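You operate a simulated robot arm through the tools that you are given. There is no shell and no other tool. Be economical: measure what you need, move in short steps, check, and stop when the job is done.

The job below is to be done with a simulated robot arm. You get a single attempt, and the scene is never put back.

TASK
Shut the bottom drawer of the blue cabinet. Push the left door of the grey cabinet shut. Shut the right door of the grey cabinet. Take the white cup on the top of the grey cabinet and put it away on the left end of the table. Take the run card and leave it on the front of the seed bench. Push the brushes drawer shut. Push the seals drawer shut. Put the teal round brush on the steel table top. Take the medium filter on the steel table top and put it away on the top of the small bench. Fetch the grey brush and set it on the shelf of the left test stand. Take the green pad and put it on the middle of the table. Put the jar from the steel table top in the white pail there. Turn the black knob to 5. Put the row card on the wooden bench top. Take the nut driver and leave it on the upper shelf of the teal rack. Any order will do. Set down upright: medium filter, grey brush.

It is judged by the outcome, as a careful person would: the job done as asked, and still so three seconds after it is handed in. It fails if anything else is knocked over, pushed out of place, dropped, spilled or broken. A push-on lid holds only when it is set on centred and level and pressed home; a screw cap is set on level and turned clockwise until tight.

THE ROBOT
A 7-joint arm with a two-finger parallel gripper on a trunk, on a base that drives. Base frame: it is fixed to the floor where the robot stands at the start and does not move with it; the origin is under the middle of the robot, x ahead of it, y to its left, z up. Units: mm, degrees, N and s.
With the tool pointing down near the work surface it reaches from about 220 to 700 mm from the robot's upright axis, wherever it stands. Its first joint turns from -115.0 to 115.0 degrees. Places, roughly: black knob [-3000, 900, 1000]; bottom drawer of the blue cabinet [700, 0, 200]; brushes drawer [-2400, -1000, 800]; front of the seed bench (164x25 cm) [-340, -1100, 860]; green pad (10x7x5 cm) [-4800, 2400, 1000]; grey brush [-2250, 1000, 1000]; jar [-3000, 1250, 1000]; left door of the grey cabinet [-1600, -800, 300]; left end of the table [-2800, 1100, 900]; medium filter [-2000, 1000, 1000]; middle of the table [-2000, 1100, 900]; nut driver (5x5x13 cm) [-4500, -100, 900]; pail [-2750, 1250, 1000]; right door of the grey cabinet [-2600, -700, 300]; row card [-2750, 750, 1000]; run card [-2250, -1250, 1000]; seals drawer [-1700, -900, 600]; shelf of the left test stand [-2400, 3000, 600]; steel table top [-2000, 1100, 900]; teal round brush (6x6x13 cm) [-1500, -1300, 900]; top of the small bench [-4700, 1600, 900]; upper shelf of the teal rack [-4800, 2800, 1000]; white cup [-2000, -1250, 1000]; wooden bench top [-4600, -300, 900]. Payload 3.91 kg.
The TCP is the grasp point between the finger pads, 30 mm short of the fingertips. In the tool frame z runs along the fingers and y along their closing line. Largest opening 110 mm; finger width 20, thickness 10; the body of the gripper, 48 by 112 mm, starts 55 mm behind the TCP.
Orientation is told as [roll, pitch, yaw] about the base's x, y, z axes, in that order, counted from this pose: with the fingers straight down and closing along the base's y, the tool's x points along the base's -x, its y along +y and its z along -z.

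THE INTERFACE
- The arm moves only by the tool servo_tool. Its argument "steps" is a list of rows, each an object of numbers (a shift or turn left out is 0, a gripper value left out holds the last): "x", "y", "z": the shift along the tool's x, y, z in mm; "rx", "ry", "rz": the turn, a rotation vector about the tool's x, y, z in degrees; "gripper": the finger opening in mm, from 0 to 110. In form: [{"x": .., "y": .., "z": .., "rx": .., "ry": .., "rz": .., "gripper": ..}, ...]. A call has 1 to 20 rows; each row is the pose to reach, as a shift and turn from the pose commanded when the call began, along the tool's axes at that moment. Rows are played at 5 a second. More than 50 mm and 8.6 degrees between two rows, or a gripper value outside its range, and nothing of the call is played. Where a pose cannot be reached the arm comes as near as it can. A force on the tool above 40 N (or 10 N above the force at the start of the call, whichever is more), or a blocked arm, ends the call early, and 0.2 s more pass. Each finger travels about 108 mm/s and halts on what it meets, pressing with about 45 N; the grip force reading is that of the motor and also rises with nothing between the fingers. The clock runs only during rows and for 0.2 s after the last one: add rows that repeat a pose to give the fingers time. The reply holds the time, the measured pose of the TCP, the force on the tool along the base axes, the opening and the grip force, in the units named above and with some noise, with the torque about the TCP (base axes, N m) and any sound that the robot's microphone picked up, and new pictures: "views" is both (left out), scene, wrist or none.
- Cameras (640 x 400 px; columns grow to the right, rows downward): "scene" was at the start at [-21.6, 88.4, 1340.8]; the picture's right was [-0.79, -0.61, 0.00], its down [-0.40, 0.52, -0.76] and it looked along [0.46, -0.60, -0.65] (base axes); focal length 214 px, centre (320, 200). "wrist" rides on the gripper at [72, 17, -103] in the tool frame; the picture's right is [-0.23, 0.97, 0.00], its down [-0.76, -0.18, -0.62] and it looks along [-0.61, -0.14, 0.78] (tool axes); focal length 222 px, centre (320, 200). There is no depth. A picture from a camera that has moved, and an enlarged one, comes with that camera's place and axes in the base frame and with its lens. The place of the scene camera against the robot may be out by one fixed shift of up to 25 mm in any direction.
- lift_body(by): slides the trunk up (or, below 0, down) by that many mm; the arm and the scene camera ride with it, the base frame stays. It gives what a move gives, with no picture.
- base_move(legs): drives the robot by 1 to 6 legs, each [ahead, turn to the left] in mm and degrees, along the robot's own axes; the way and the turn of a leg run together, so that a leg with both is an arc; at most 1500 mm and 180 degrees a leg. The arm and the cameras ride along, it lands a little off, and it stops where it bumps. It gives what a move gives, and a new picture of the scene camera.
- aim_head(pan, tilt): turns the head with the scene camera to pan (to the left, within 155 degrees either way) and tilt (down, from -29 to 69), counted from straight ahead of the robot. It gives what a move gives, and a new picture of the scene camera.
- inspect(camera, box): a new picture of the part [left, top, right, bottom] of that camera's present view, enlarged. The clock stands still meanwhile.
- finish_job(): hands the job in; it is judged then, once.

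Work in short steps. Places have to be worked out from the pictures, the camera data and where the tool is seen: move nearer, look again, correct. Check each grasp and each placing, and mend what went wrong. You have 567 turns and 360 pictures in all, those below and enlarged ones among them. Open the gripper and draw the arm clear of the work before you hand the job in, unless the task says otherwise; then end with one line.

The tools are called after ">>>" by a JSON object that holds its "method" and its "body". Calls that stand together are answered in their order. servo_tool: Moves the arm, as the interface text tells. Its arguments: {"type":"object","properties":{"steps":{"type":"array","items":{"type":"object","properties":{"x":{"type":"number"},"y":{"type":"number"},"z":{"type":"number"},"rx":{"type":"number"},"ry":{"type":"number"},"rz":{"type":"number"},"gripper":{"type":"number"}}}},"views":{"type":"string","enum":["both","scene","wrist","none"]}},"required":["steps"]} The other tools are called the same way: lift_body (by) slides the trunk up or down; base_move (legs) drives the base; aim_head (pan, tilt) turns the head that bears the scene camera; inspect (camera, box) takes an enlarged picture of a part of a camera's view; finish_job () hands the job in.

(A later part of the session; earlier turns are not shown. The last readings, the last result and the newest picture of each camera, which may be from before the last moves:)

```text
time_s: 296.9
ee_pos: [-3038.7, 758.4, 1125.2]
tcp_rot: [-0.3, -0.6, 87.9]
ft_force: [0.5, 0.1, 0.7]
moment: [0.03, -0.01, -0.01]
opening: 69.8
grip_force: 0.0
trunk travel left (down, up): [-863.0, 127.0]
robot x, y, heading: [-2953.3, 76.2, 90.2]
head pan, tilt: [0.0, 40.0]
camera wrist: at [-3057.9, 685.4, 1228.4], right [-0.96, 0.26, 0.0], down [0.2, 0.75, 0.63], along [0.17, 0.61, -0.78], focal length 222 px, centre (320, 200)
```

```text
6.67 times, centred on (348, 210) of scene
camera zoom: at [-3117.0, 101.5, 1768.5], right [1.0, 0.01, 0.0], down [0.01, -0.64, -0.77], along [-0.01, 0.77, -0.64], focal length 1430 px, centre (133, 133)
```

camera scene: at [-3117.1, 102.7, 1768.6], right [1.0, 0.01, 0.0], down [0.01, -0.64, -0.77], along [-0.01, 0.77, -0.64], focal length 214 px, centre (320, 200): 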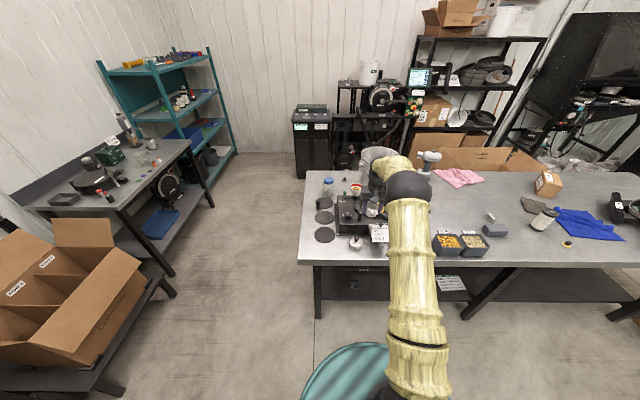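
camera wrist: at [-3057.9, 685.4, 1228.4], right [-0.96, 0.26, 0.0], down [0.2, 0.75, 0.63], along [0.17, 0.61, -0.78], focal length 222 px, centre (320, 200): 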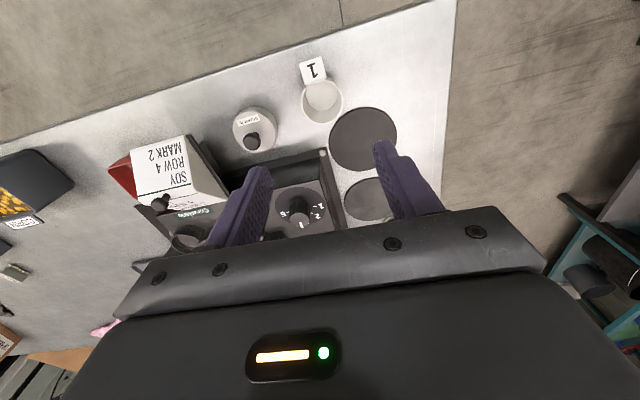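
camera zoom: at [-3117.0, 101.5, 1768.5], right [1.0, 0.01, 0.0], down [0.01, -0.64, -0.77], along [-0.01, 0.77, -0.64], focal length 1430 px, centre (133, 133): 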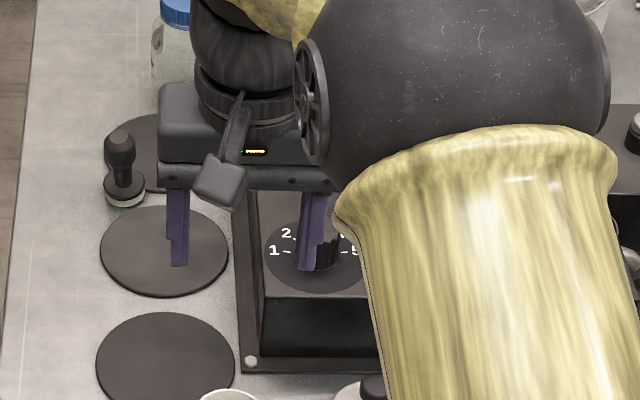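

The knob is near (-2956,925), pointing about at 3, scale 1 (left) to 5 (right). I move nearer above it for a clear view.

>>> {"method": "servo_tool", "body": {"steps": [{"x": -35, "y": -26}, {"x": -70, "y": -53}, {"x": -105, "y": -79}, {"x": -105, "y": -79, "z": 30}], "views": "wrist"}}

>>> {"method": "inspect", "body": {"camera": "wrist", "box": [256, 80, 416, 180]}}

```text
time_s: 297.9
ee_pos: [-2958.2, 843.7, 1090.0]
tcp_rot: [-0.2, -0.4, 87.9]
ft_force: [-0.3, 1.0, -1.1]
moment: [-0.07, 0.04, 0.01]
opening: 70.1
grip_force: 0.0
out of reach, approached as far as the arm can: row 3, 4
trunk travel left (down, up): [-863.0, 127.0]
robot x, y, heading: [-2950.9, 75.5, 90.5]
head pan, tilt: [0.0, 40.0]
camera wrist: at [-2977.0, 770.6, 1194.4], right [-0.97, 0.26, 0.0], down [0.2, 0.75, 0.63], along [0.17, 0.61, -0.78], focal length 222 px, centre (320, 200)
```

wrist: 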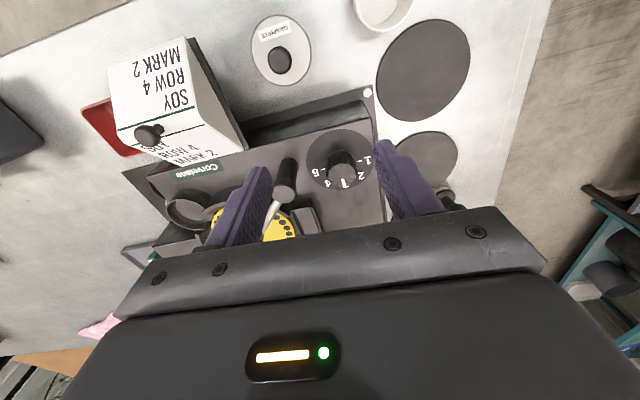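

```text
4.00 times, centred on (336, 130) of wrist
camera zoom: at [-2977.0, 770.6, 1194.4], right [-0.97, 0.26, 0.0], down [0.2, 0.75, 0.63], along [0.17, 0.61, -0.78], focal length 888 px, centre (256, 480)
```

zoom: 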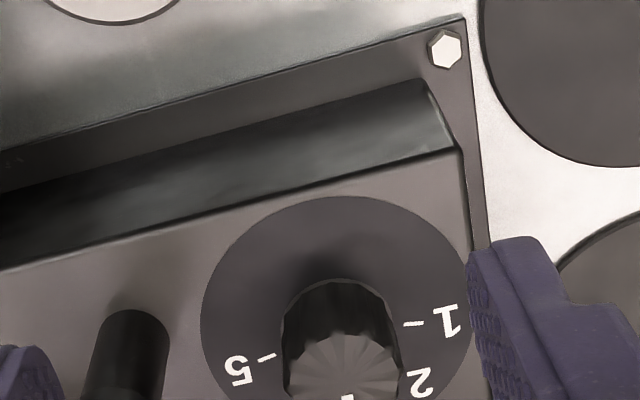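

Reach is short here, so I drive 90 mm forward and re-view the knob.

>>> {"method": "base_move", "body": {"legs": [[90, 0]]}}

>>> {"method": "servo_tool", "body": {"steps": [{"x": 45, "z": -30}, {"x": 60, "z": -60}], "views": "wrist"}}

>>> {"method": "inspect", "body": {"camera": "wrist", "box": [272, 110, 400, 190]}}

```text
time_s: 299.1
ee_pos: [-2957.3, 933.7, 1093.2]
tcp_rot: [-0.2, -0.5, 88.0]
ft_force: [-0.3, 0.2, -0.5]
moment: [0.0, -0.02, 0.02]
opening: 69.7
grip_force: 0.1
trunk travel left (down, up): [-863.0, 127.0]
robot x, y, heading: [-2952.8, 164.6, 90.4]
head pan, tilt: [0.0, 40.0]
camera scene: at [-3118.2, 194.2, 1768.5], right [1.0, 0.01, 0.0], down [0.01, -0.64, -0.77], along [-0.01, 0.77, -0.64], focal length 214 px, centre (320, 200)
```

scene: 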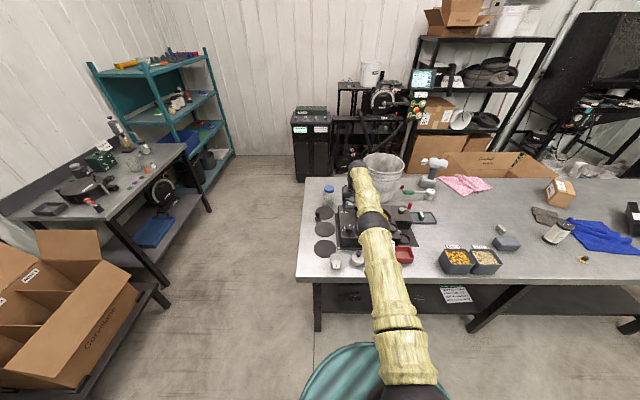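

```text
refused: row 1 steps farther than a row can; nothing moved
```

```text
5.00 times, centred on (336, 150) of wrist
camera zoom: at [-2976.9, 859.6, 1195.7], right [-0.96, 0.26, 0.0], down [0.2, 0.75, 0.63], along [0.17, 0.61, -0.78], focal length 1111 px, centre (240, 450)
```

zoom: 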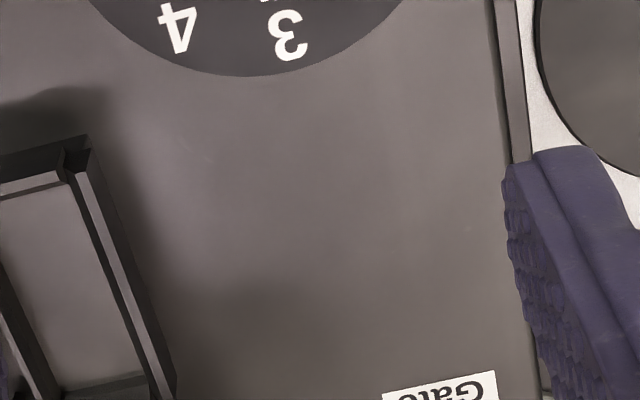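

Now a clear view of the knob: I inspect the upper part of the wrist picture.

>>> {"method": "inspect", "body": {"camera": "wrist", "box": [240, 30, 400, 130]}}

```text
4.00 times, centred on (320, 80) of wrist
camera zoom: at [-2976.9, 859.6, 1195.7], right [-0.96, 0.26, 0.0], down [0.2, 0.75, 0.63], along [0.17, 0.61, -0.78], focal length 888 px, centre (320, 680)
```

zoom: 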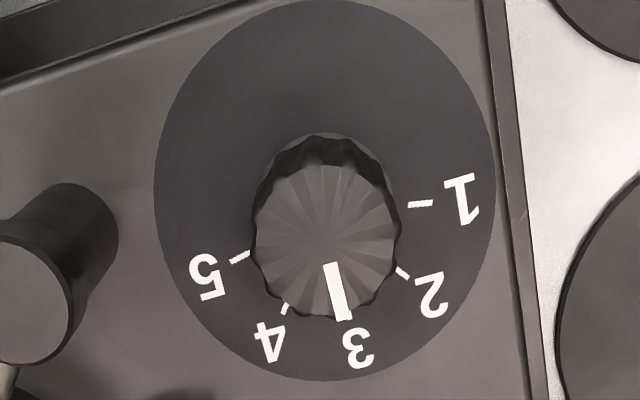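

The pointer is at 3; ticks are ~42° apart, so 5 is ≈84° clockwise. Knob centre ≈(-2964,907), dial plate z≈958. I pre-turn the tool by 42°, narrow the fingers and go over it.

>>> {"method": "servo_tool", "body": {"steps": [{"x": 6, "y": 2, "rz": -8, "gripper": 55}, {"x": 13, "y": 3, "rz": -16}, {"x": 19, "y": 5, "rz": -24}, {"x": 26, "y": 6, "rz": -32}, {"x": 26, "y": 6, "rz": -40}, {"x": 26, "y": 6, "z": 30, "rz": -42}, {"x": 26, "y": 6, "z": 60, "rz": -42}], "views": "wrist"}}

```text
time_s: 300.7
ee_pos: [-2965.9, 907.5, 1033.9]
tcp_rot: [-0.5, -0.3, 129.9]
ft_force: [-0.4, -0.4, -0.5]
moment: [-0.03, -0.03, 0.04]
opening: 54.7
grip_force: 0.1
trunk travel left (down, up): [-863.0, 127.0]
robot x, y, heading: [-2950.7, 164.4, 90.6]
head pan, tilt: [0.0, 40.0]
camera wrist: at [-2931.1, 839.6, 1136.6], right [-0.89, -0.45, -0.01], down [-0.35, 0.69, 0.63], along [-0.28, 0.56, -0.78], focal length 222 px, centre (320, 200)
```

wrist: 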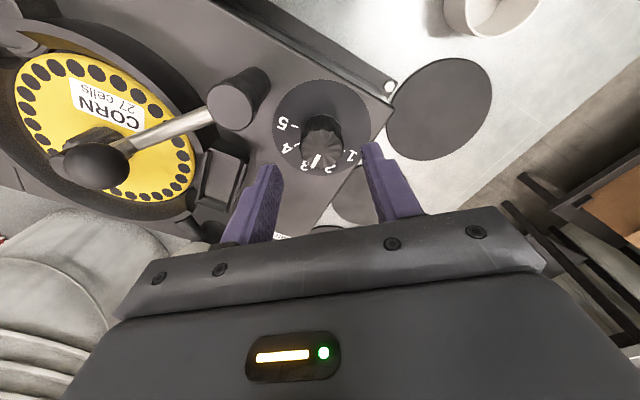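

The knob looks ~6 mm nearer along the tool's x than assumed; I correct, descend to z≈993 and close gently.

>>> {"method": "servo_tool", "body": {"steps": [{"x": 6, "y": 1}, {"x": 6, "y": 1, "z": 25}], "views": "wrist"}}

>>> {"method": "inspect", "body": {"camera": "wrist", "box": [230, 90, 410, 203]}}

```text
time_s: 301.3
ee_pos: [-2962.7, 902.9, 1007.7]
tcp_rot: [-0.6, -0.3, 129.9]
ft_force: [-0.2, 0.6, 0.4]
moment: [0.0, -0.02, 0.02]
opening: 55.2
grip_force: 0.0
trunk travel left (down, up): [-863.0, 127.0]
robot x, y, heading: [-2951.1, 164.9, 90.5]
head pan, tilt: [0.0, 40.0]
camera wrist: at [-2928.7, 835.0, 1110.9], right [-0.89, -0.45, -0.01], down [-0.35, 0.69, 0.63], along [-0.28, 0.56, -0.78], focal length 222 px, centre (320, 200)
```

wrist: 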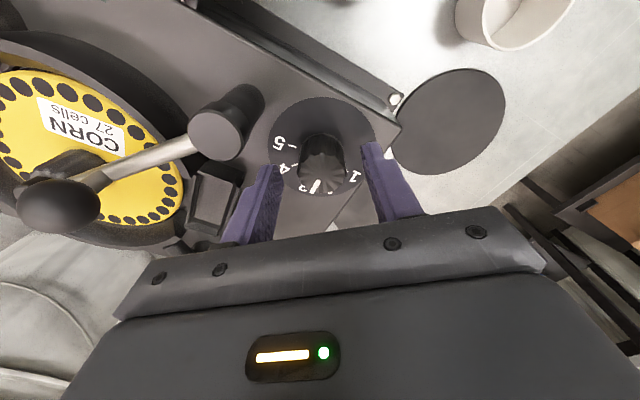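

```text
3.54 times, centred on (320, 146) of wrist
camera zoom: at [-2928.7, 835.0, 1110.9], right [-0.89, -0.45, -0.01], down [-0.35, 0.69, 0.63], along [-0.28, 0.56, -0.78], focal length 786 px, centre (320, 389)
```

zoom: 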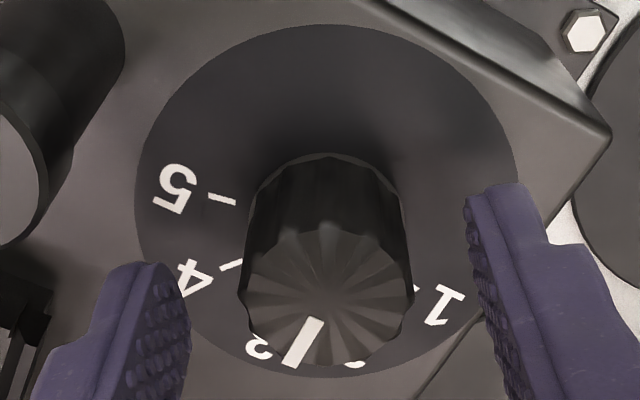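

The knob stands z≈956–988 centred under the tool. I lower 14 mm more and close.

>>> {"method": "servo_tool", "body": {"steps": [{"z": 14}, {"z": 14, "gripper": 35}, {"z": 14, "gripper": 15}, {"z": 14, "gripper": 15}, {"z": 14, "gripper": 15}], "views": "wrist"}}

```text
time_s: 302.5
ee_pos: [-2962.0, 901.5, 994.2]
tcp_rot: [-0.5, -0.3, 130.0]
ft_force: [4.8, 4.6, -2.0]
moment: [0.08, 0.63, -0.02]
opening: 32.3
grip_force: 44.9
trunk travel left (down, up): [-863.0, 127.0]
robot x, y, heading: [-2955.9, 164.4, 90.5]
head pan, tilt: [0.0, 40.0]
camera wrist: at [-2927.9, 834.0, 1097.7], right [-0.89, -0.45, -0.01], down [-0.35, 0.69, 0.63], along [-0.28, 0.56, -0.78], focal length 222 px, centre (320, 200)
```

wrist: 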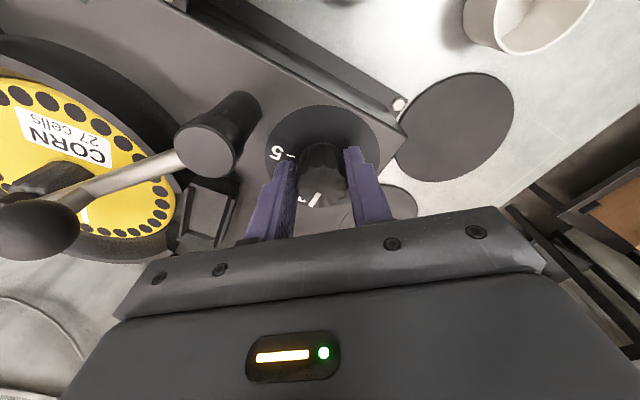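

Gripped at 32 mm. I turn clockwise by 84° in small rows.

>>> {"method": "servo_tool", "body": {"steps": [{"rz": 7}, {"rz": 14}, {"rz": 21}, {"rz": 28}, {"rz": 35}, {"rz": 42}, {"rz": 49}, {"rz": 56}, {"rz": 63}, {"rz": 70}, {"rz": 77}, {"rz": 84}], "views": "wrist"}}

>>> {"method": "inspect", "body": {"camera": "wrist", "box": [230, 90, 410, 203]}}

```text
time_s: 305.1
ee_pos: [-2968.5, 904.1, 994.2]
tcp_rot: [0.4, -0.5, 46.0]
ft_force: [-31.7, 4.7, -1.5]
moment: [-0.33, 0.06, 0.6]
opening: 32.9
grip_force: 45.1
trunk travel left (down, up): [-863.0, 127.0]
robot x, y, heading: [-2952.4, 166.6, 90.7]
head pan, tilt: [0.0, 40.0]
camera wrist: at [-3030.5, 861.6, 1097.4], right [-0.54, 0.84, 0.01], down [0.66, 0.42, 0.63], along [0.53, 0.35, -0.78], focal length 222 px, centre (320, 200)
```

wrist: 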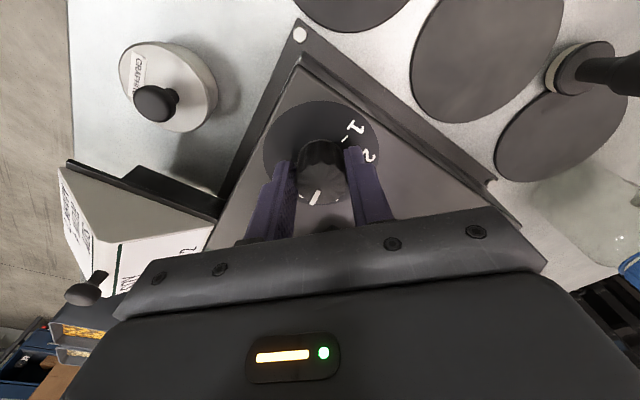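

```text
3.54 times, centred on (320, 146) of wrist
camera zoom: at [-3030.5, 861.6, 1097.4], right [-0.54, 0.84, 0.01], down [0.66, 0.42, 0.63], along [0.53, 0.35, -0.78], focal length 786 px, centre (320, 389)
```

zoom: 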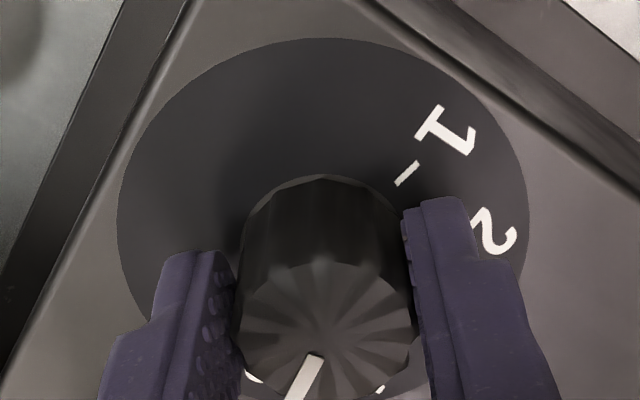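

Turned. I open and rise to verify the pointer against 5.

>>> {"method": "servo_tool", "body": {"steps": [{"gripper": 45}, {"gripper": 55}, {"gripper": 55}, {"z": -45}, {"z": -80}], "views": "wrist"}}

>>> {"method": "inspect", "body": {"camera": "wrist", "box": [240, 60, 400, 160]}}

```text
time_s: 306.3
ee_pos: [-2958.8, 900.0, 1072.6]
tcp_rot: [0.2, -0.6, 45.7]
ft_force: [0.1, -0.5, 0.7]
moment: [-0.01, 0.01, 0.02]
opening: 55.0
grip_force: 0.1
trunk travel left (down, up): [-863.0, 127.0]
robot x, y, heading: [-2951.2, 164.7, 90.2]
head pan, tilt: [0.0, 40.0]
camera wrist: at [-3021.0, 857.8, 1175.7], right [-0.54, 0.84, 0.01], down [0.66, 0.41, 0.63], along [0.53, 0.34, -0.78], focal length 222 px, centre (320, 200)
```

wrist: 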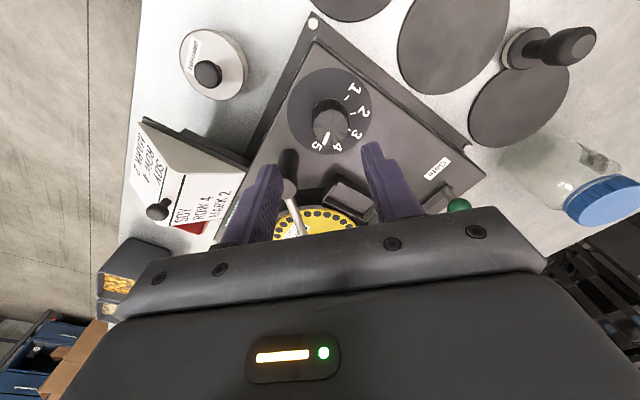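

```text
4.00 times, centred on (320, 110) of wrist
camera zoom: at [-3021.0, 857.8, 1175.7], right [-0.54, 0.84, 0.01], down [0.66, 0.41, 0.63], along [0.53, 0.34, -0.78], focal length 888 px, centre (320, 560)
```

zoom: 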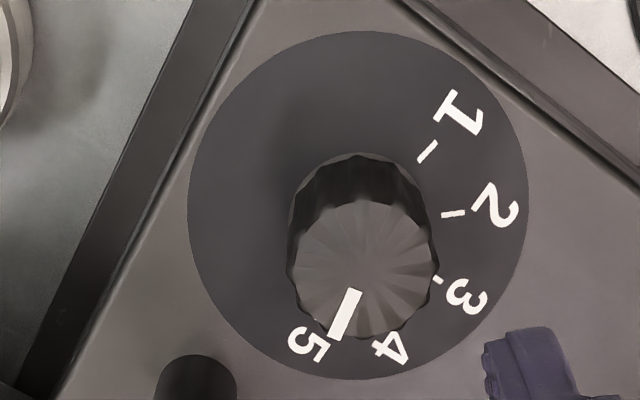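

The pointer sits ~5° short of the 5 tick (I measure ~10.6° vs ~6°). I regrip centred and turn about 5° more.

>>> {"method": "servo_tool", "body": {"steps": [{"y": 8, "rz": -6}, {"y": 8, "rz": -6, "z": 40}, {"y": 8, "rz": -6, "z": 79}, {"y": 8, "rz": -6, "z": 79, "gripper": 15}, {"y": 8, "rz": -6, "z": 79, "gripper": 15}, {"y": 8, "rz": -6, "z": 79}, {"y": 8, "rz": -3, "z": 79}, {"y": 8, "rz": 0, "z": 79}, {"y": 8, "z": 79, "gripper": 55}, {"y": 8, "z": 79, "gripper": 55}, {"y": 8, "z": 40}, {"y": 0, "z": 0}], "views": "wrist"}}

>>> {"method": "inspect", "body": {"camera": "wrist", "box": [240, 60, 400, 160]}}

```text
time_s: 308.9
ee_pos: [-2961.6, 901.0, 1075.5]
tcp_rot: [0.4, -0.6, 45.9]
ft_force: [0.5, -0.1, 0.2]
moment: [0.05, -0.02, -0.01]
opening: 54.8
grip_force: 0.1
trunk travel left (down, up): [-863.0, 127.0]
robot x, y, heading: [-2952.3, 169.6, 90.5]
head pan, tilt: [0.0, 40.0]
camera wrist: at [-3023.5, 858.9, 1178.1], right [-0.54, 0.84, 0.01], down [0.66, 0.42, 0.63], along [0.53, 0.34, -0.78], focal length 222 px, centre (320, 200)
```

wrist: 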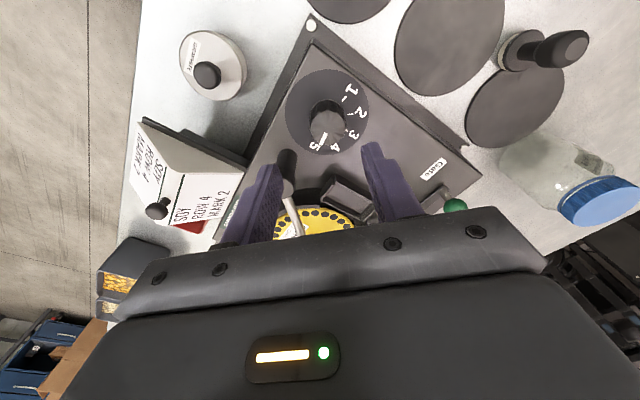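

```text
4.00 times, centred on (320, 110) of wrist
camera zoom: at [-3023.5, 858.9, 1178.1], right [-0.54, 0.84, 0.01], down [0.66, 0.42, 0.63], along [0.53, 0.34, -0.78], focal length 888 px, centre (320, 560)
```

zoom: 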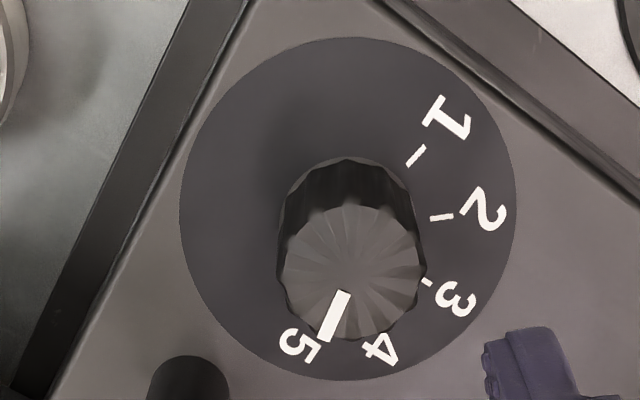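

Measurement is noisy from this angle. I return to the earlier good viewing pose (yaw 88) to judge the pointer against the 5 tick.

>>> {"method": "servo_tool", "body": {"steps": [{"rz": -8}, {"rz": -16}, {"rz": -24, "y": 10, "x": -10}, {"rz": -32, "y": 20, "x": -20, "z": -10}, {"rz": -42, "y": 20, "x": -26, "z": -18}], "views": "none"}}

>>> {"method": "inspect", "body": {"camera": "wrist", "box": [240, 30, 400, 130]}}

```text
refused: row 5 steps farther than a row can; nothing moved
```

```text
4.00 times, centred on (320, 80) of wrist
camera zoom: at [-3023.5, 858.9, 1178.1], right [-0.54, 0.84, 0.01], down [0.66, 0.42, 0.63], along [0.53, 0.34, -0.78], focal length 888 px, centre (320, 680)
```

zoom: 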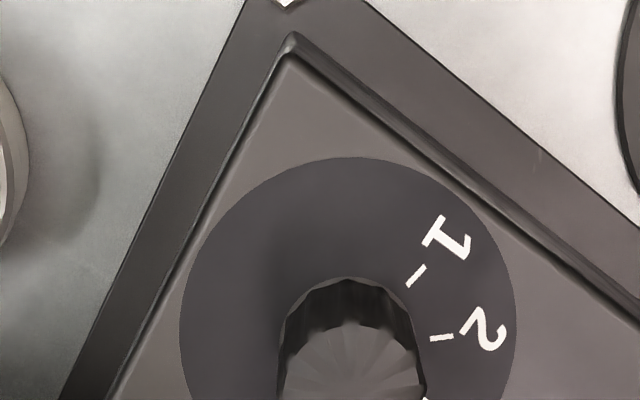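

A row turned too far; I resend with smaller turns.

>>> {"method": "servo_tool", "body": {"steps": [{"rz": -8}, {"rz": -16}, {"rz": -24, "y": 10, "x": -10}, {"rz": -32, "y": 20, "x": -20, "z": -10}, {"rz": -40, "y": 20, "x": -26, "z": -18}, {"rz": -42, "y": 20, "x": -26, "z": -18}], "views": "none"}}

>>> {"method": "inspect", "body": {"camera": "wrist", "box": [240, 30, 400, 130]}}

```text
time_s: 310.3
ee_pos: [-2957.1, 932.5, 1092.3]
tcp_rot: [-0.2, -0.5, 88.0]
ft_force: [0.0, 0.9, 0.1]
moment: [-0.02, -0.02, 0.03]
opening: 54.8
grip_force: 0.1
trunk travel left (down, up): [-863.0, 127.0]
robot x, y, heading: [-2952.9, 167.6, 90.4]
head pan, tilt: [0.0, 40.0]
```

```text
4.00 times, centred on (320, 80) of wrist
camera zoom: at [-2976.5, 858.8, 1195.6], right [-0.97, 0.26, 0.0], down [0.2, 0.75, 0.63], along [0.17, 0.61, -0.78], focal length 888 px, centre (320, 680)
```

zoom: 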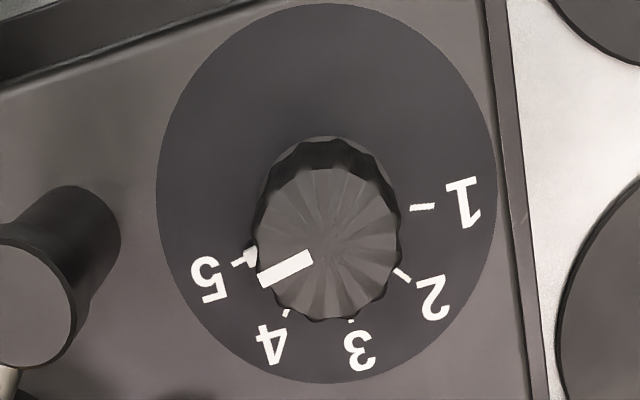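

The pointer is now at ≈6.9° vs tick ≈6.5° — at 5. Next the row card ("SOY ROW 4 MARK 2"), just to the right; I move the tool back to view it.

>>> {"method": "servo_tool", "body": {"steps": [{"x": 40, "y": -20, "gripper": 80}, {"x": 80, "y": -45}, {"x": 120, "y": -70}, {"x": 160, "y": -90}], "views": "wrist"}}

>>> {"method": "inspect", "body": {"camera": "scene", "box": [330, 200, 490, 300]}}

```text
time_s: 311.3
ee_pos: [-2872.3, 770.8, 1091.0]
tcp_rot: [-0.2, -0.7, 87.9]
ft_force: [-0.3, -0.4, 0.4]
moment: [-0.02, -0.02, 0.02]
opening: 80.1
grip_force: 0.0
trunk travel left (down, up): [-863.0, 127.0]
robot x, y, heading: [-2951.1, 169.3, 90.6]
head pan, tilt: [0.0, 40.0]
camera wrist: at [-2892.0, 697.3, 1193.6], right [-0.96, 0.26, 0.0], down [0.2, 0.75, 0.63], along [0.17, 0.61, -0.77], focal length 222 px, centre (320, 200)
```

wrist: 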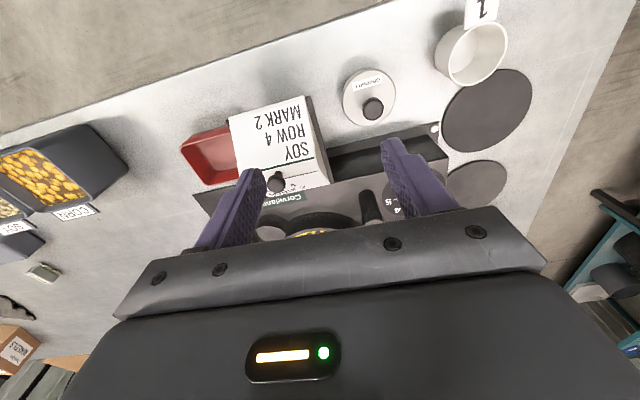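

```text
4.00 times, centred on (410, 250) of scene
camera zoom: at [-3117.5, 192.1, 1768.6], right [1.0, 0.01, 0.0], down [0.0, -0.64, -0.77], along [-0.01, 0.77, -0.64], focal length 858 px, centre (-40, 0)
```

zoom: 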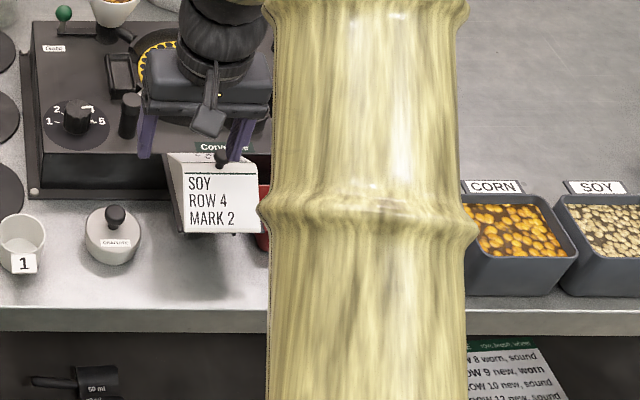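

I zoom in on the card to see its construction.

>>> {"method": "inspect", "body": {"camera": "wrist", "box": [200, 80, 360, 220]}}

```text
2.86 times, centred on (280, 150) of wrist
camera zoom: at [-2892.0, 697.3, 1193.6], right [-0.96, 0.26, 0.0], down [0.2, 0.75, 0.63], along [0.17, 0.61, -0.77], focal length 635 px, centre (434, 343)
```

zoom: 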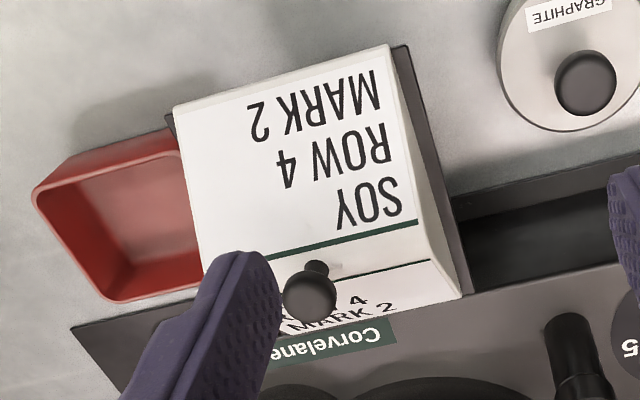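

The card is a tent with a ball knob on its ridge; triangulated ball centre ≈(-2818,805,1018). I'll grasp the knob with fingers closing along y: rotate to yaw 180 and move above it.

>>> {"method": "servo_tool", "body": {"steps": [{"x": -9, "y": -13, "z": -20, "rz": -8, "gripper": 60}, {"x": -18, "y": -26, "z": -20, "rz": -16}, {"x": -27, "y": -40, "z": -20, "rz": -24}, {"x": -36, "y": -53, "z": -20, "rz": -32}, {"x": -36, "y": -53, "z": -20, "rz": -40}, {"x": -36, "y": -53, "z": -20, "rz": -48}, {"x": -36, "y": -53, "z": -20, "rz": -56}, {"x": -36, "y": -53, "z": -20, "rz": -64}, {"x": -36, "y": -53, "z": -20, "rz": -72}, {"x": -36, "y": -53, "z": -20, "rz": -80}, {"x": -36, "y": -53, "z": -10, "rz": -88}, {"x": -36, "y": -53, "z": 0, "rz": -92}], "views": "wrist"}}

>>> {"method": "inspect", "body": {"camera": "wrist", "box": [240, 80, 400, 220]}}

```text
time_s: 313.9
ee_pos: [-2818.4, 803.1, 1091.6]
tcp_rot: [-0.6, 0.1, 180.0]
ft_force: [0.5, -0.3, -0.2]
moment: [0.04, -0.01, 0.01]
opening: 60.2
grip_force: 0.1
trunk travel left (down, up): [-863.0, 127.0]
robot x, y, heading: [-2952.8, 164.4, 90.5]
head pan, tilt: [0.0, 40.0]
camera wrist: at [-2746.2, 785.3, 1195.6], right [-0.23, -0.97, -0.01], down [-0.76, 0.17, 0.62], along [-0.6, 0.15, -0.78], focal length 222 px, centre (320, 200)
```

wrist: 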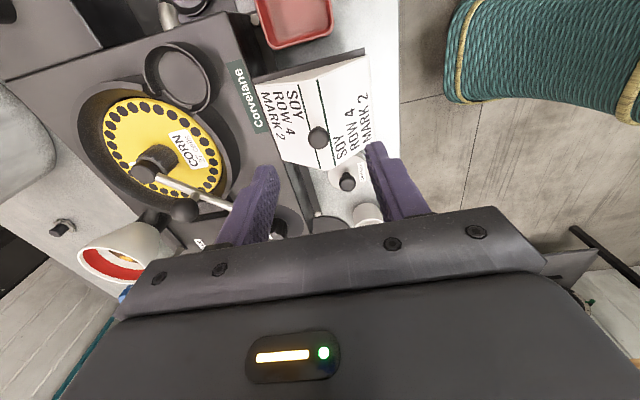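

```text
2.86 times, centred on (320, 150) of wrist
camera zoom: at [-2746.2, 785.3, 1195.6], right [-0.23, -0.97, -0.01], down [-0.76, 0.17, 0.62], along [-0.6, 0.15, -0.78], focal length 635 px, centre (320, 343)
```

zoom: 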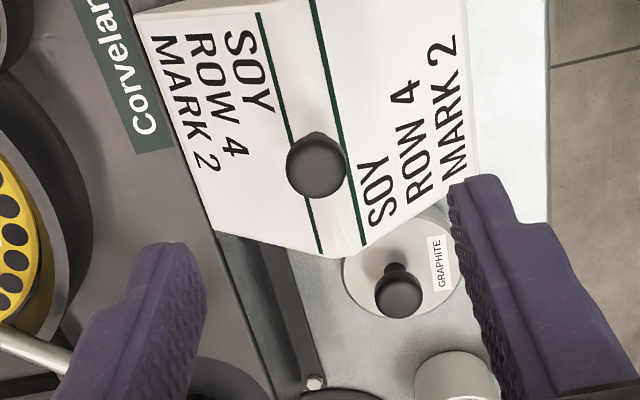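

The prediction matches. I descend to z≈1021 and close on the ball knob.

>>> {"method": "servo_tool", "body": {"steps": [{"y": -2, "z": 35}, {"y": -2, "z": 70}, {"y": -2, "z": 70, "gripper": 30}, {"y": -2, "z": 70, "gripper": 0}, {"y": -2, "z": 70, "gripper": 0}, {"y": -2, "z": 70, "gripper": 0}], "views": "wrist"}}

```text
time_s: 315.3
ee_pos: [-2818.9, 807.1, 1026.9]
tcp_rot: [-0.8, 0.3, 179.9]
ft_force: [1.1, -5.9, 23.7]
moment: [-0.79, -0.07, 0.01]
opening: 16.9
grip_force: 45.0
trunk travel left (down, up): [-863.0, 127.0]
robot x, y, heading: [-2951.5, 163.3, 90.4]
head pan, tilt: [0.0, 40.0]
camera wrist: at [-2746.1, 787.0, 1130.6], right [-0.23, -0.97, -0.02], down [-0.76, 0.17, 0.62], along [-0.6, 0.15, -0.78], focal length 222 px, centre (320, 200)
```

wrist: 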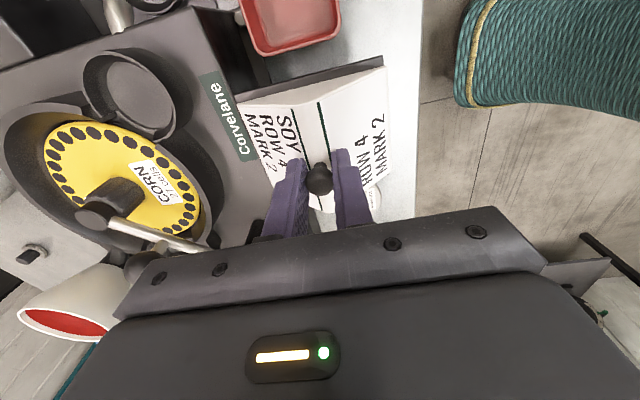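

Gripped the knob (17 mm); fingertips press the tent a bit. I lift slowly and look.

>>> {"method": "servo_tool", "body": {"steps": [{"z": -5}, {"z": -15}, {"z": -30}, {"z": -60}, {"z": -95}], "views": "wrist"}}

```text
time_s: 316.5
ee_pos: [-2821.4, 806.0, 1117.8]
tcp_rot: [-0.6, 0.2, 179.9]
ft_force: [0.3, -0.3, -1.4]
moment: [0.0, 0.02, 0.01]
opening: 16.6
grip_force: 45.0
trunk travel left (down, up): [-863.0, 127.0]
robot x, y, heading: [-2947.6, 166.2, 90.7]
head pan, tilt: [0.0, 40.0]
camera wrist: at [-2748.2, 787.4, 1221.2], right [-0.23, -0.97, -0.01], down [-0.76, 0.17, 0.62], along [-0.6, 0.15, -0.78], focal length 222 px, centre (320, 200)
```

wrist: 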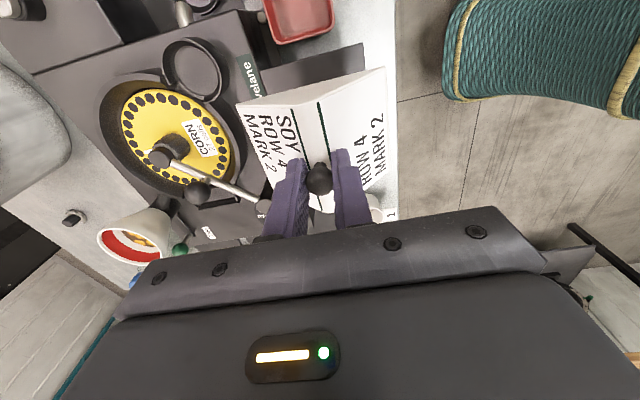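

The card is up. I raise it more, back away and drive toward the wooden bench.

>>> {"method": "servo_tool", "body": {"steps": [{"z": -40}, {"z": -70}], "views": "none"}}

>>> {"method": "base_move", "body": {"legs": [[-440, 0], [0, 90], [650, 0]]}}

>>> {"method": "aim_head", "body": {"pan": 5, "tilt": 35}}

```text
time_s: 317.1
ee_pos: [-2822.1, 806.4, 1186.4]
tcp_rot: [-0.5, 0.2, 180.0]
ft_force: [0.1, 0.4, -2.2]
moment: [-0.01, 0.01, -0.01]
opening: 16.8
grip_force: 45.2
trunk travel left (down, up): [-863.0, 127.0]
robot x, y, heading: [-2953.5, 163.5, 90.6]
head pan, tilt: [0.0, 40.0]
```

```text
time_s: 329.6
ee_pos: [-4245.1, -182.9, 1185.7]
tcp_rot: [-0.5, 0.2, -88.7]
ft_force: [0.4, -0.8, -1.3]
moment: [-0.01, 0.01, -0.01]
opening: 16.6
grip_force: 44.8
trunk travel left (down, up): [-863.0, 127.0]
robot x, y, heading: [-3602.7, -299.7, -178.5]
head pan, tilt: [0.0, 40.0]
camera scene: at [-3637.0, -449.6, 1768.5], right [-0.03, 1.0, 0.0], down [0.64, 0.02, -0.77], along [-0.77, -0.02, -0.64], focal length 214 px, centre (320, 200)
```

scene: 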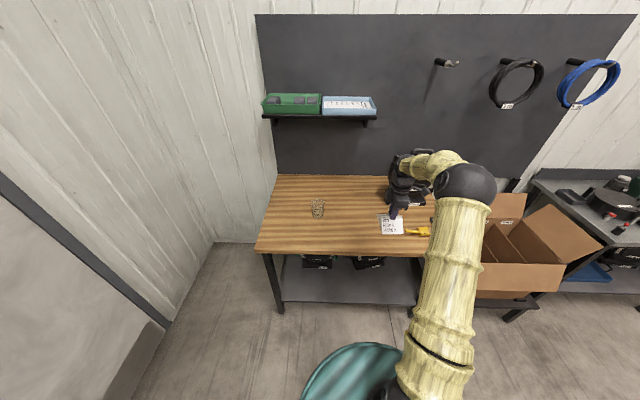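

```text
time_s: 330.2
ee_pos: [-4244.3, -182.9, 1185.4]
tcp_rot: [-0.5, 0.2, -88.7]
ft_force: [-0.7, -0.5, -2.4]
moment: [-0.01, 0.01, 0.01]
opening: 16.7
grip_force: 44.2
trunk travel left (down, up): [-863.0, 127.0]
robot x, y, heading: [-3602.1, -298.1, -178.1]
head pan, tilt: [5.0, 35.0]
camera scene: at [-3638.7, -457.3, 1776.1], right [-0.12, 0.99, 0.0], down [0.57, 0.07, -0.82], along [-0.81, -0.09, -0.57], focal length 214 px, centre (320, 200)
```

scene: 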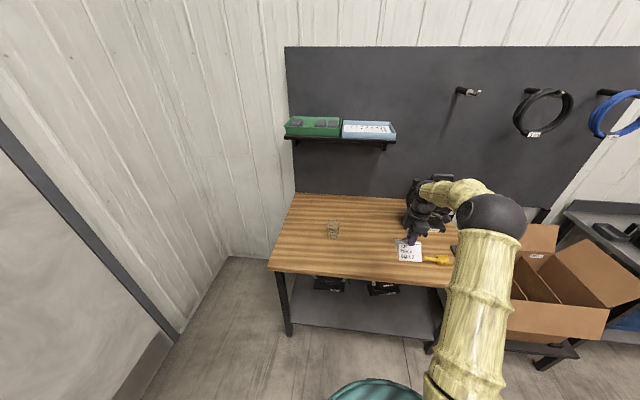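

The wooden bench is open between the glass and the yellow tool; I choose (-4425,-310). I drive 150 forward and shift over there.

>>> {"method": "base_move", "body": {"legs": [[150, 0]]}}

>>> {"method": "servo_tool", "body": {"steps": [{"x": -40, "y": -10}, {"x": -80, "y": -20}, {"x": -120, "y": -30}]}}

```text
time_s: 331.7
ee_pos: [-4392.2, -186.0, 1185.2]
tcp_rot: [-0.5, 0.2, -89.0]
ft_force: [0.1, -0.6, -2.7]
moment: [0.01, -0.03, 0.02]
opening: 16.4
grip_force: 45.2
trunk travel left (down, up): [-863.0, 127.0]
robot x, y, heading: [-3749.0, -301.6, -178.5]
head pan, tilt: [5.0, 35.0]
camera scene: at [-3788.4, -461.4, 1776.1], right [-0.11, 0.99, 0.0], down [0.57, 0.06, -0.82], along [-0.81, -0.09, -0.57], focal length 214 px, centre (320, 200)
```

scene: 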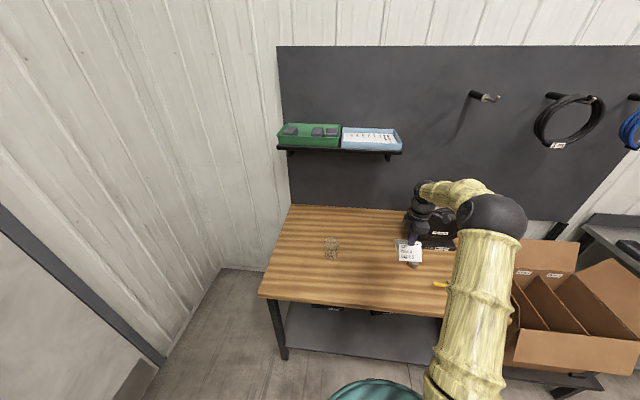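

```text
time_s: 332.5
ee_pos: [-4418.9, -308.9, 1184.9]
tcp_rot: [-0.6, 0.2, -88.9]
ft_force: [-0.3, 0.3, -1.5]
moment: [0.02, 0.0, 0.0]
opening: 16.5
grip_force: 45.3
trunk travel left (down, up): [-863.0, 127.0]
robot x, y, heading: [-3744.4, -303.0, -178.6]
head pan, tilt: [5.0, 35.0]
camera scene: at [-3787.6, -463.9, 1775.8], right [-0.11, 0.99, 0.0], down [0.57, 0.07, -0.82], along [-0.81, -0.09, -0.57], focal length 214 px, centre (320, 200)
camera wrist: at [-4402.6, -237.3, 1289.5], right [0.98, -0.21, -0.01], down [-0.16, -0.77, 0.62], along [-0.14, -0.61, -0.78], focal length 222 px, centre (320, 200)
```

scene: 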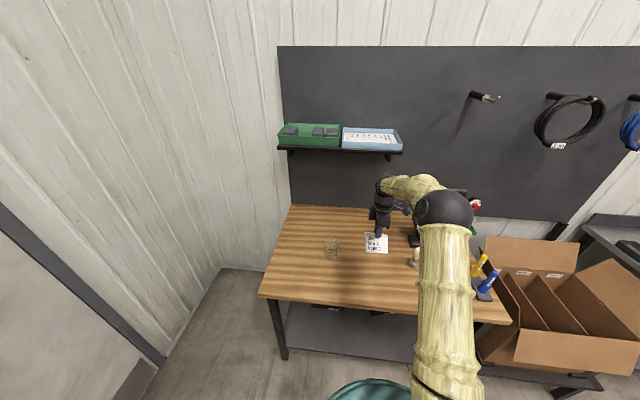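
wrist: 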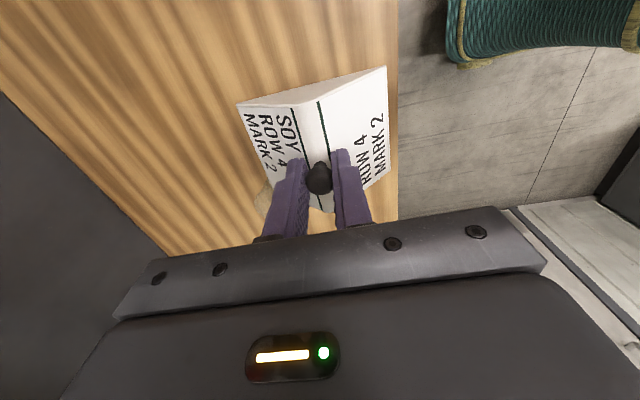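

Clear. I lower the card, slowly from z≈1075 on.

>>> {"method": "servo_tool", "body": {"steps": [{"z": 40}, {"z": 80}, {"z": 110}], "views": "none"}}

>>> {"method": "servo_tool", "body": {"steps": [{"z": 5}, {"z": 10}, {"z": 15}, {"z": 20}, {"z": 25}, {"z": 30}, {"z": 35}, {"z": 40}, {"z": 45}, {"z": 50}], "views": "wrist"}}

```text
time_s: 333.3
ee_pos: [-4421.2, -305.2, 1074.6]
tcp_rot: [-0.4, 0.1, -89.0]
ft_force: [-0.3, -0.5, -0.9]
moment: [0.01, -0.06, 0.0]
opening: 16.7
grip_force: 44.9
trunk travel left (down, up): [-863.0, 127.0]
robot x, y, heading: [-3749.8, -303.7, -178.5]
head pan, tilt: [5.0, 35.0]
```

```text
time_s: 335.5
ee_pos: [-4421.8, -307.2, 1026.8]
tcp_rot: [-0.6, 0.2, -89.0]
ft_force: [0.2, 0.6, -1.6]
moment: [-0.01, -0.03, 0.04]
opening: 16.5
grip_force: 44.9
trunk travel left (down, up): [-863.0, 127.0]
robot x, y, heading: [-3745.1, -302.1, -178.3]
head pan, tilt: [5.0, 35.0]
camera wrist: at [-4404.0, -234.6, 1130.5], right [0.98, -0.21, -0.01], down [-0.16, -0.77, 0.62], along [-0.14, -0.61, -0.78], focal length 222 px, centre (320, 200)
```

wrist: 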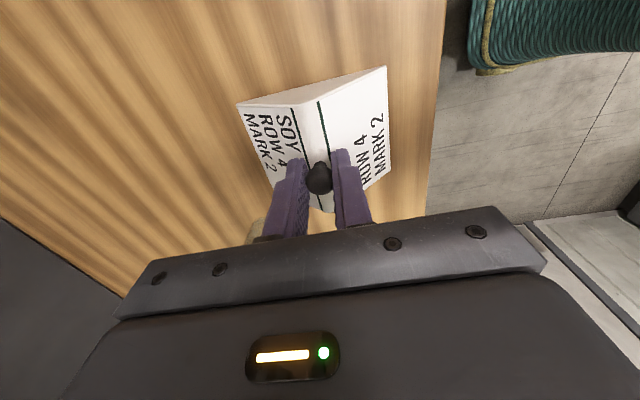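

Not in contact yet; I keep going down in small steps.

>>> {"method": "servo_tool", "body": {"steps": [{"z": 5}, {"z": 10}, {"z": 15}, {"z": 20}, {"z": 25}, {"z": 30}, {"z": 35}, {"z": 40}, {"z": 45}, {"z": 50}, {"z": 55}, {"z": 60}], "views": "wrist"}}

```text
time_s: 338.1
ee_pos: [-4420.5, -306.1, 965.1]
tcp_rot: [-0.4, 0.2, -89.0]
ft_force: [0.2, 1.3, -2.3]
moment: [-0.01, -0.01, -0.01]
opening: 16.4
grip_force: 44.8
trunk travel left (down, up): [-863.0, 127.0]
robot x, y, heading: [-3753.6, -301.8, -178.5]
head pan, tilt: [5.0, 35.0]
camera wrist: at [-4403.4, -233.6, 1069.3], right [0.98, -0.21, -0.01], down [-0.16, -0.77, 0.62], along [-0.14, -0.61, -0.78], focal length 222 px, centre (320, 200)
```

wrist: 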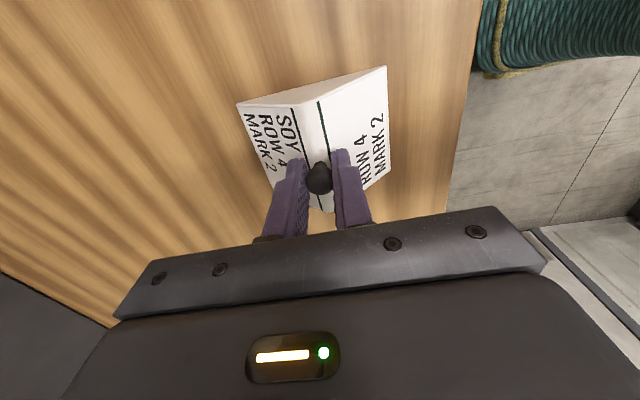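

Still free; continue lowering carefully.

>>> {"method": "servo_tool", "body": {"steps": [{"z": 3}, {"z": 6}, {"z": 9}, {"z": 12}, {"z": 15}, {"z": 18}, {"z": 21}, {"z": 24}, {"z": 27}, {"z": 30}, {"z": 33}, {"z": 36}], "views": "wrist"}}

```text
time_s: 340.7
ee_pos: [-4421.9, -306.3, 931.1]
tcp_rot: [-0.8, 0.1, -89.0]
ft_force: [1.2, -1.5, 14.4]
moment: [0.02, -0.23, -0.06]
opening: 16.7
grip_force: 45.1
trunk travel left (down, up): [-863.0, 127.0]
robot x, y, heading: [-3748.5, -303.2, -178.7]
head pan, tilt: [5.0, 35.0]
camera wrist: at [-4404.4, -233.8, 1036.4], right [0.98, -0.21, -0.01], down [-0.16, -0.77, 0.62], along [-0.14, -0.61, -0.78], focal length 222 px, centre (320, 200)
```

wrist: 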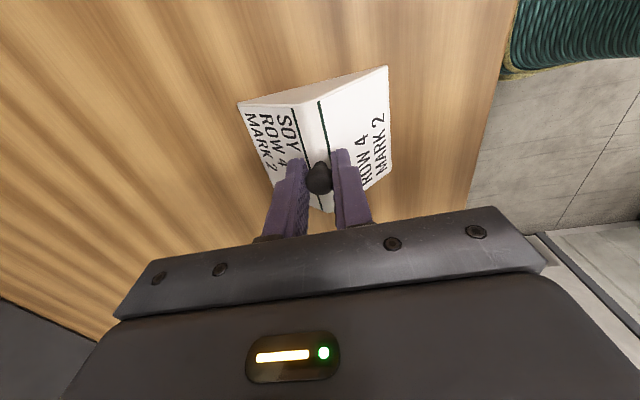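

Contact (14 N). I release and rise.

>>> {"method": "servo_tool", "body": {"steps": [{"gripper": 30}, {"gripper": 60}, {"gripper": 60}, {"z": -40}, {"z": -85}, {"z": -130}, {"z": -175}], "views": "both"}}

```text
time_s: 342.3
ee_pos: [-4418.4, -305.8, 1105.0]
tcp_rot: [-0.5, 0.2, -89.0]
ft_force: [-0.6, -1.6, 0.2]
moment: [-0.01, 0.01, 0.01]
opening: 60.0
grip_force: 0.1
trunk travel left (down, up): [-863.0, 127.0]
robot x, y, heading: [-3752.5, -303.2, -178.3]
head pan, tilt: [5.0, 35.0]
camera scene: at [-3785.5, -461.5, 1776.1], right [-0.11, 0.99, 0.0], down [0.57, 0.06, -0.82], along [-0.81, -0.09, -0.57], focal length 214 px, centre (320, 200)
camera wrist: at [-4400.8, -234.3, 1209.0], right [0.98, -0.21, -0.01], down [-0.16, -0.77, 0.62], along [-0.14, -0.61, -0.78], focal length 222 px, centre (320, 200)
```

scene: 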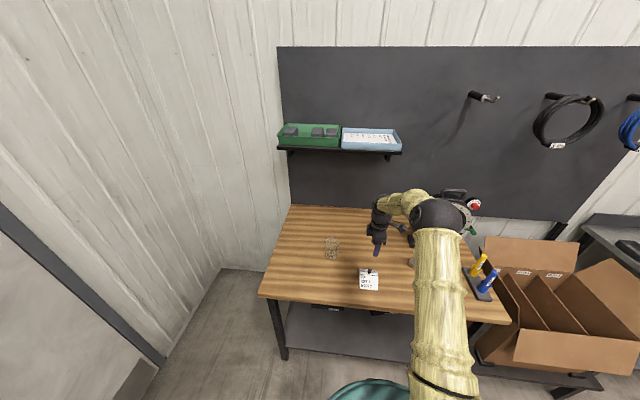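
wrist: 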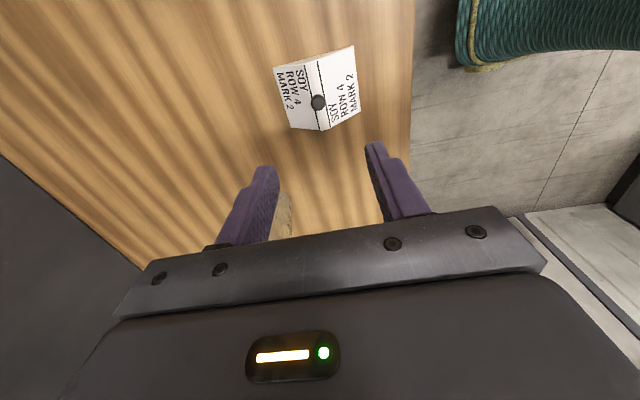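

The row card stands on the wooden bench. Now I look for the nut driver near (-4500,-100): move the arm aside and inspect that part.

>>> {"method": "servo_tool", "body": {"steps": [{"z": -40, "x": -30}, {"z": -70, "x": -75}], "views": "none"}}

>>> {"method": "aim_head", "body": {"pan": -30, "tilt": 45}}

>>> {"method": "inspect", "body": {"camera": "scene", "box": [200, 150, 400, 275]}}

```text
refused: row 2 steps farther than a row can; nothing moved
```

```text
time_s: 343.3
ee_pos: [-4419.7, -307.1, 1104.4]
tcp_rot: [-0.5, 0.3, -89.0]
ft_force: [-0.1, 0.3, 0.7]
moment: [0.01, 0.01, -0.01]
opening: 59.9
grip_force: 0.0
trunk travel left (down, up): [-863.0, 127.0]
robot x, y, heading: [-3752.1, -304.2, -178.6]
head pan, tilt: [-30.0, 45.0]
camera scene: at [-3770.8, -412.8, 1761.3], right [0.48, 0.88, 0.0], down [0.62, -0.34, -0.71], along [-0.62, 0.34, -0.71], focal length 214 px, centre (320, 200)
```

scene: 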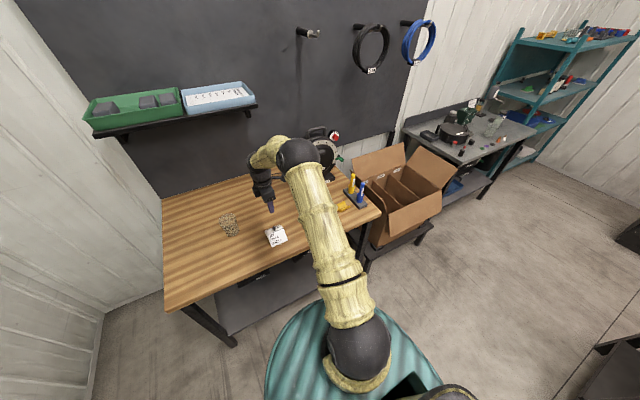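

```text
3.20 times, centred on (300, 212) of scene
camera zoom: at [-3770.8, -412.8, 1761.3], right [0.48, 0.88, 0.0], down [0.62, -0.34, -0.71], along [-0.62, 0.34, -0.71], focal length 686 px, centre (384, 160)
```

zoom: 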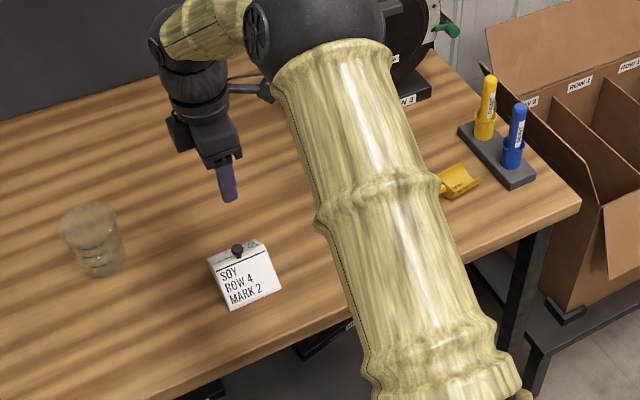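

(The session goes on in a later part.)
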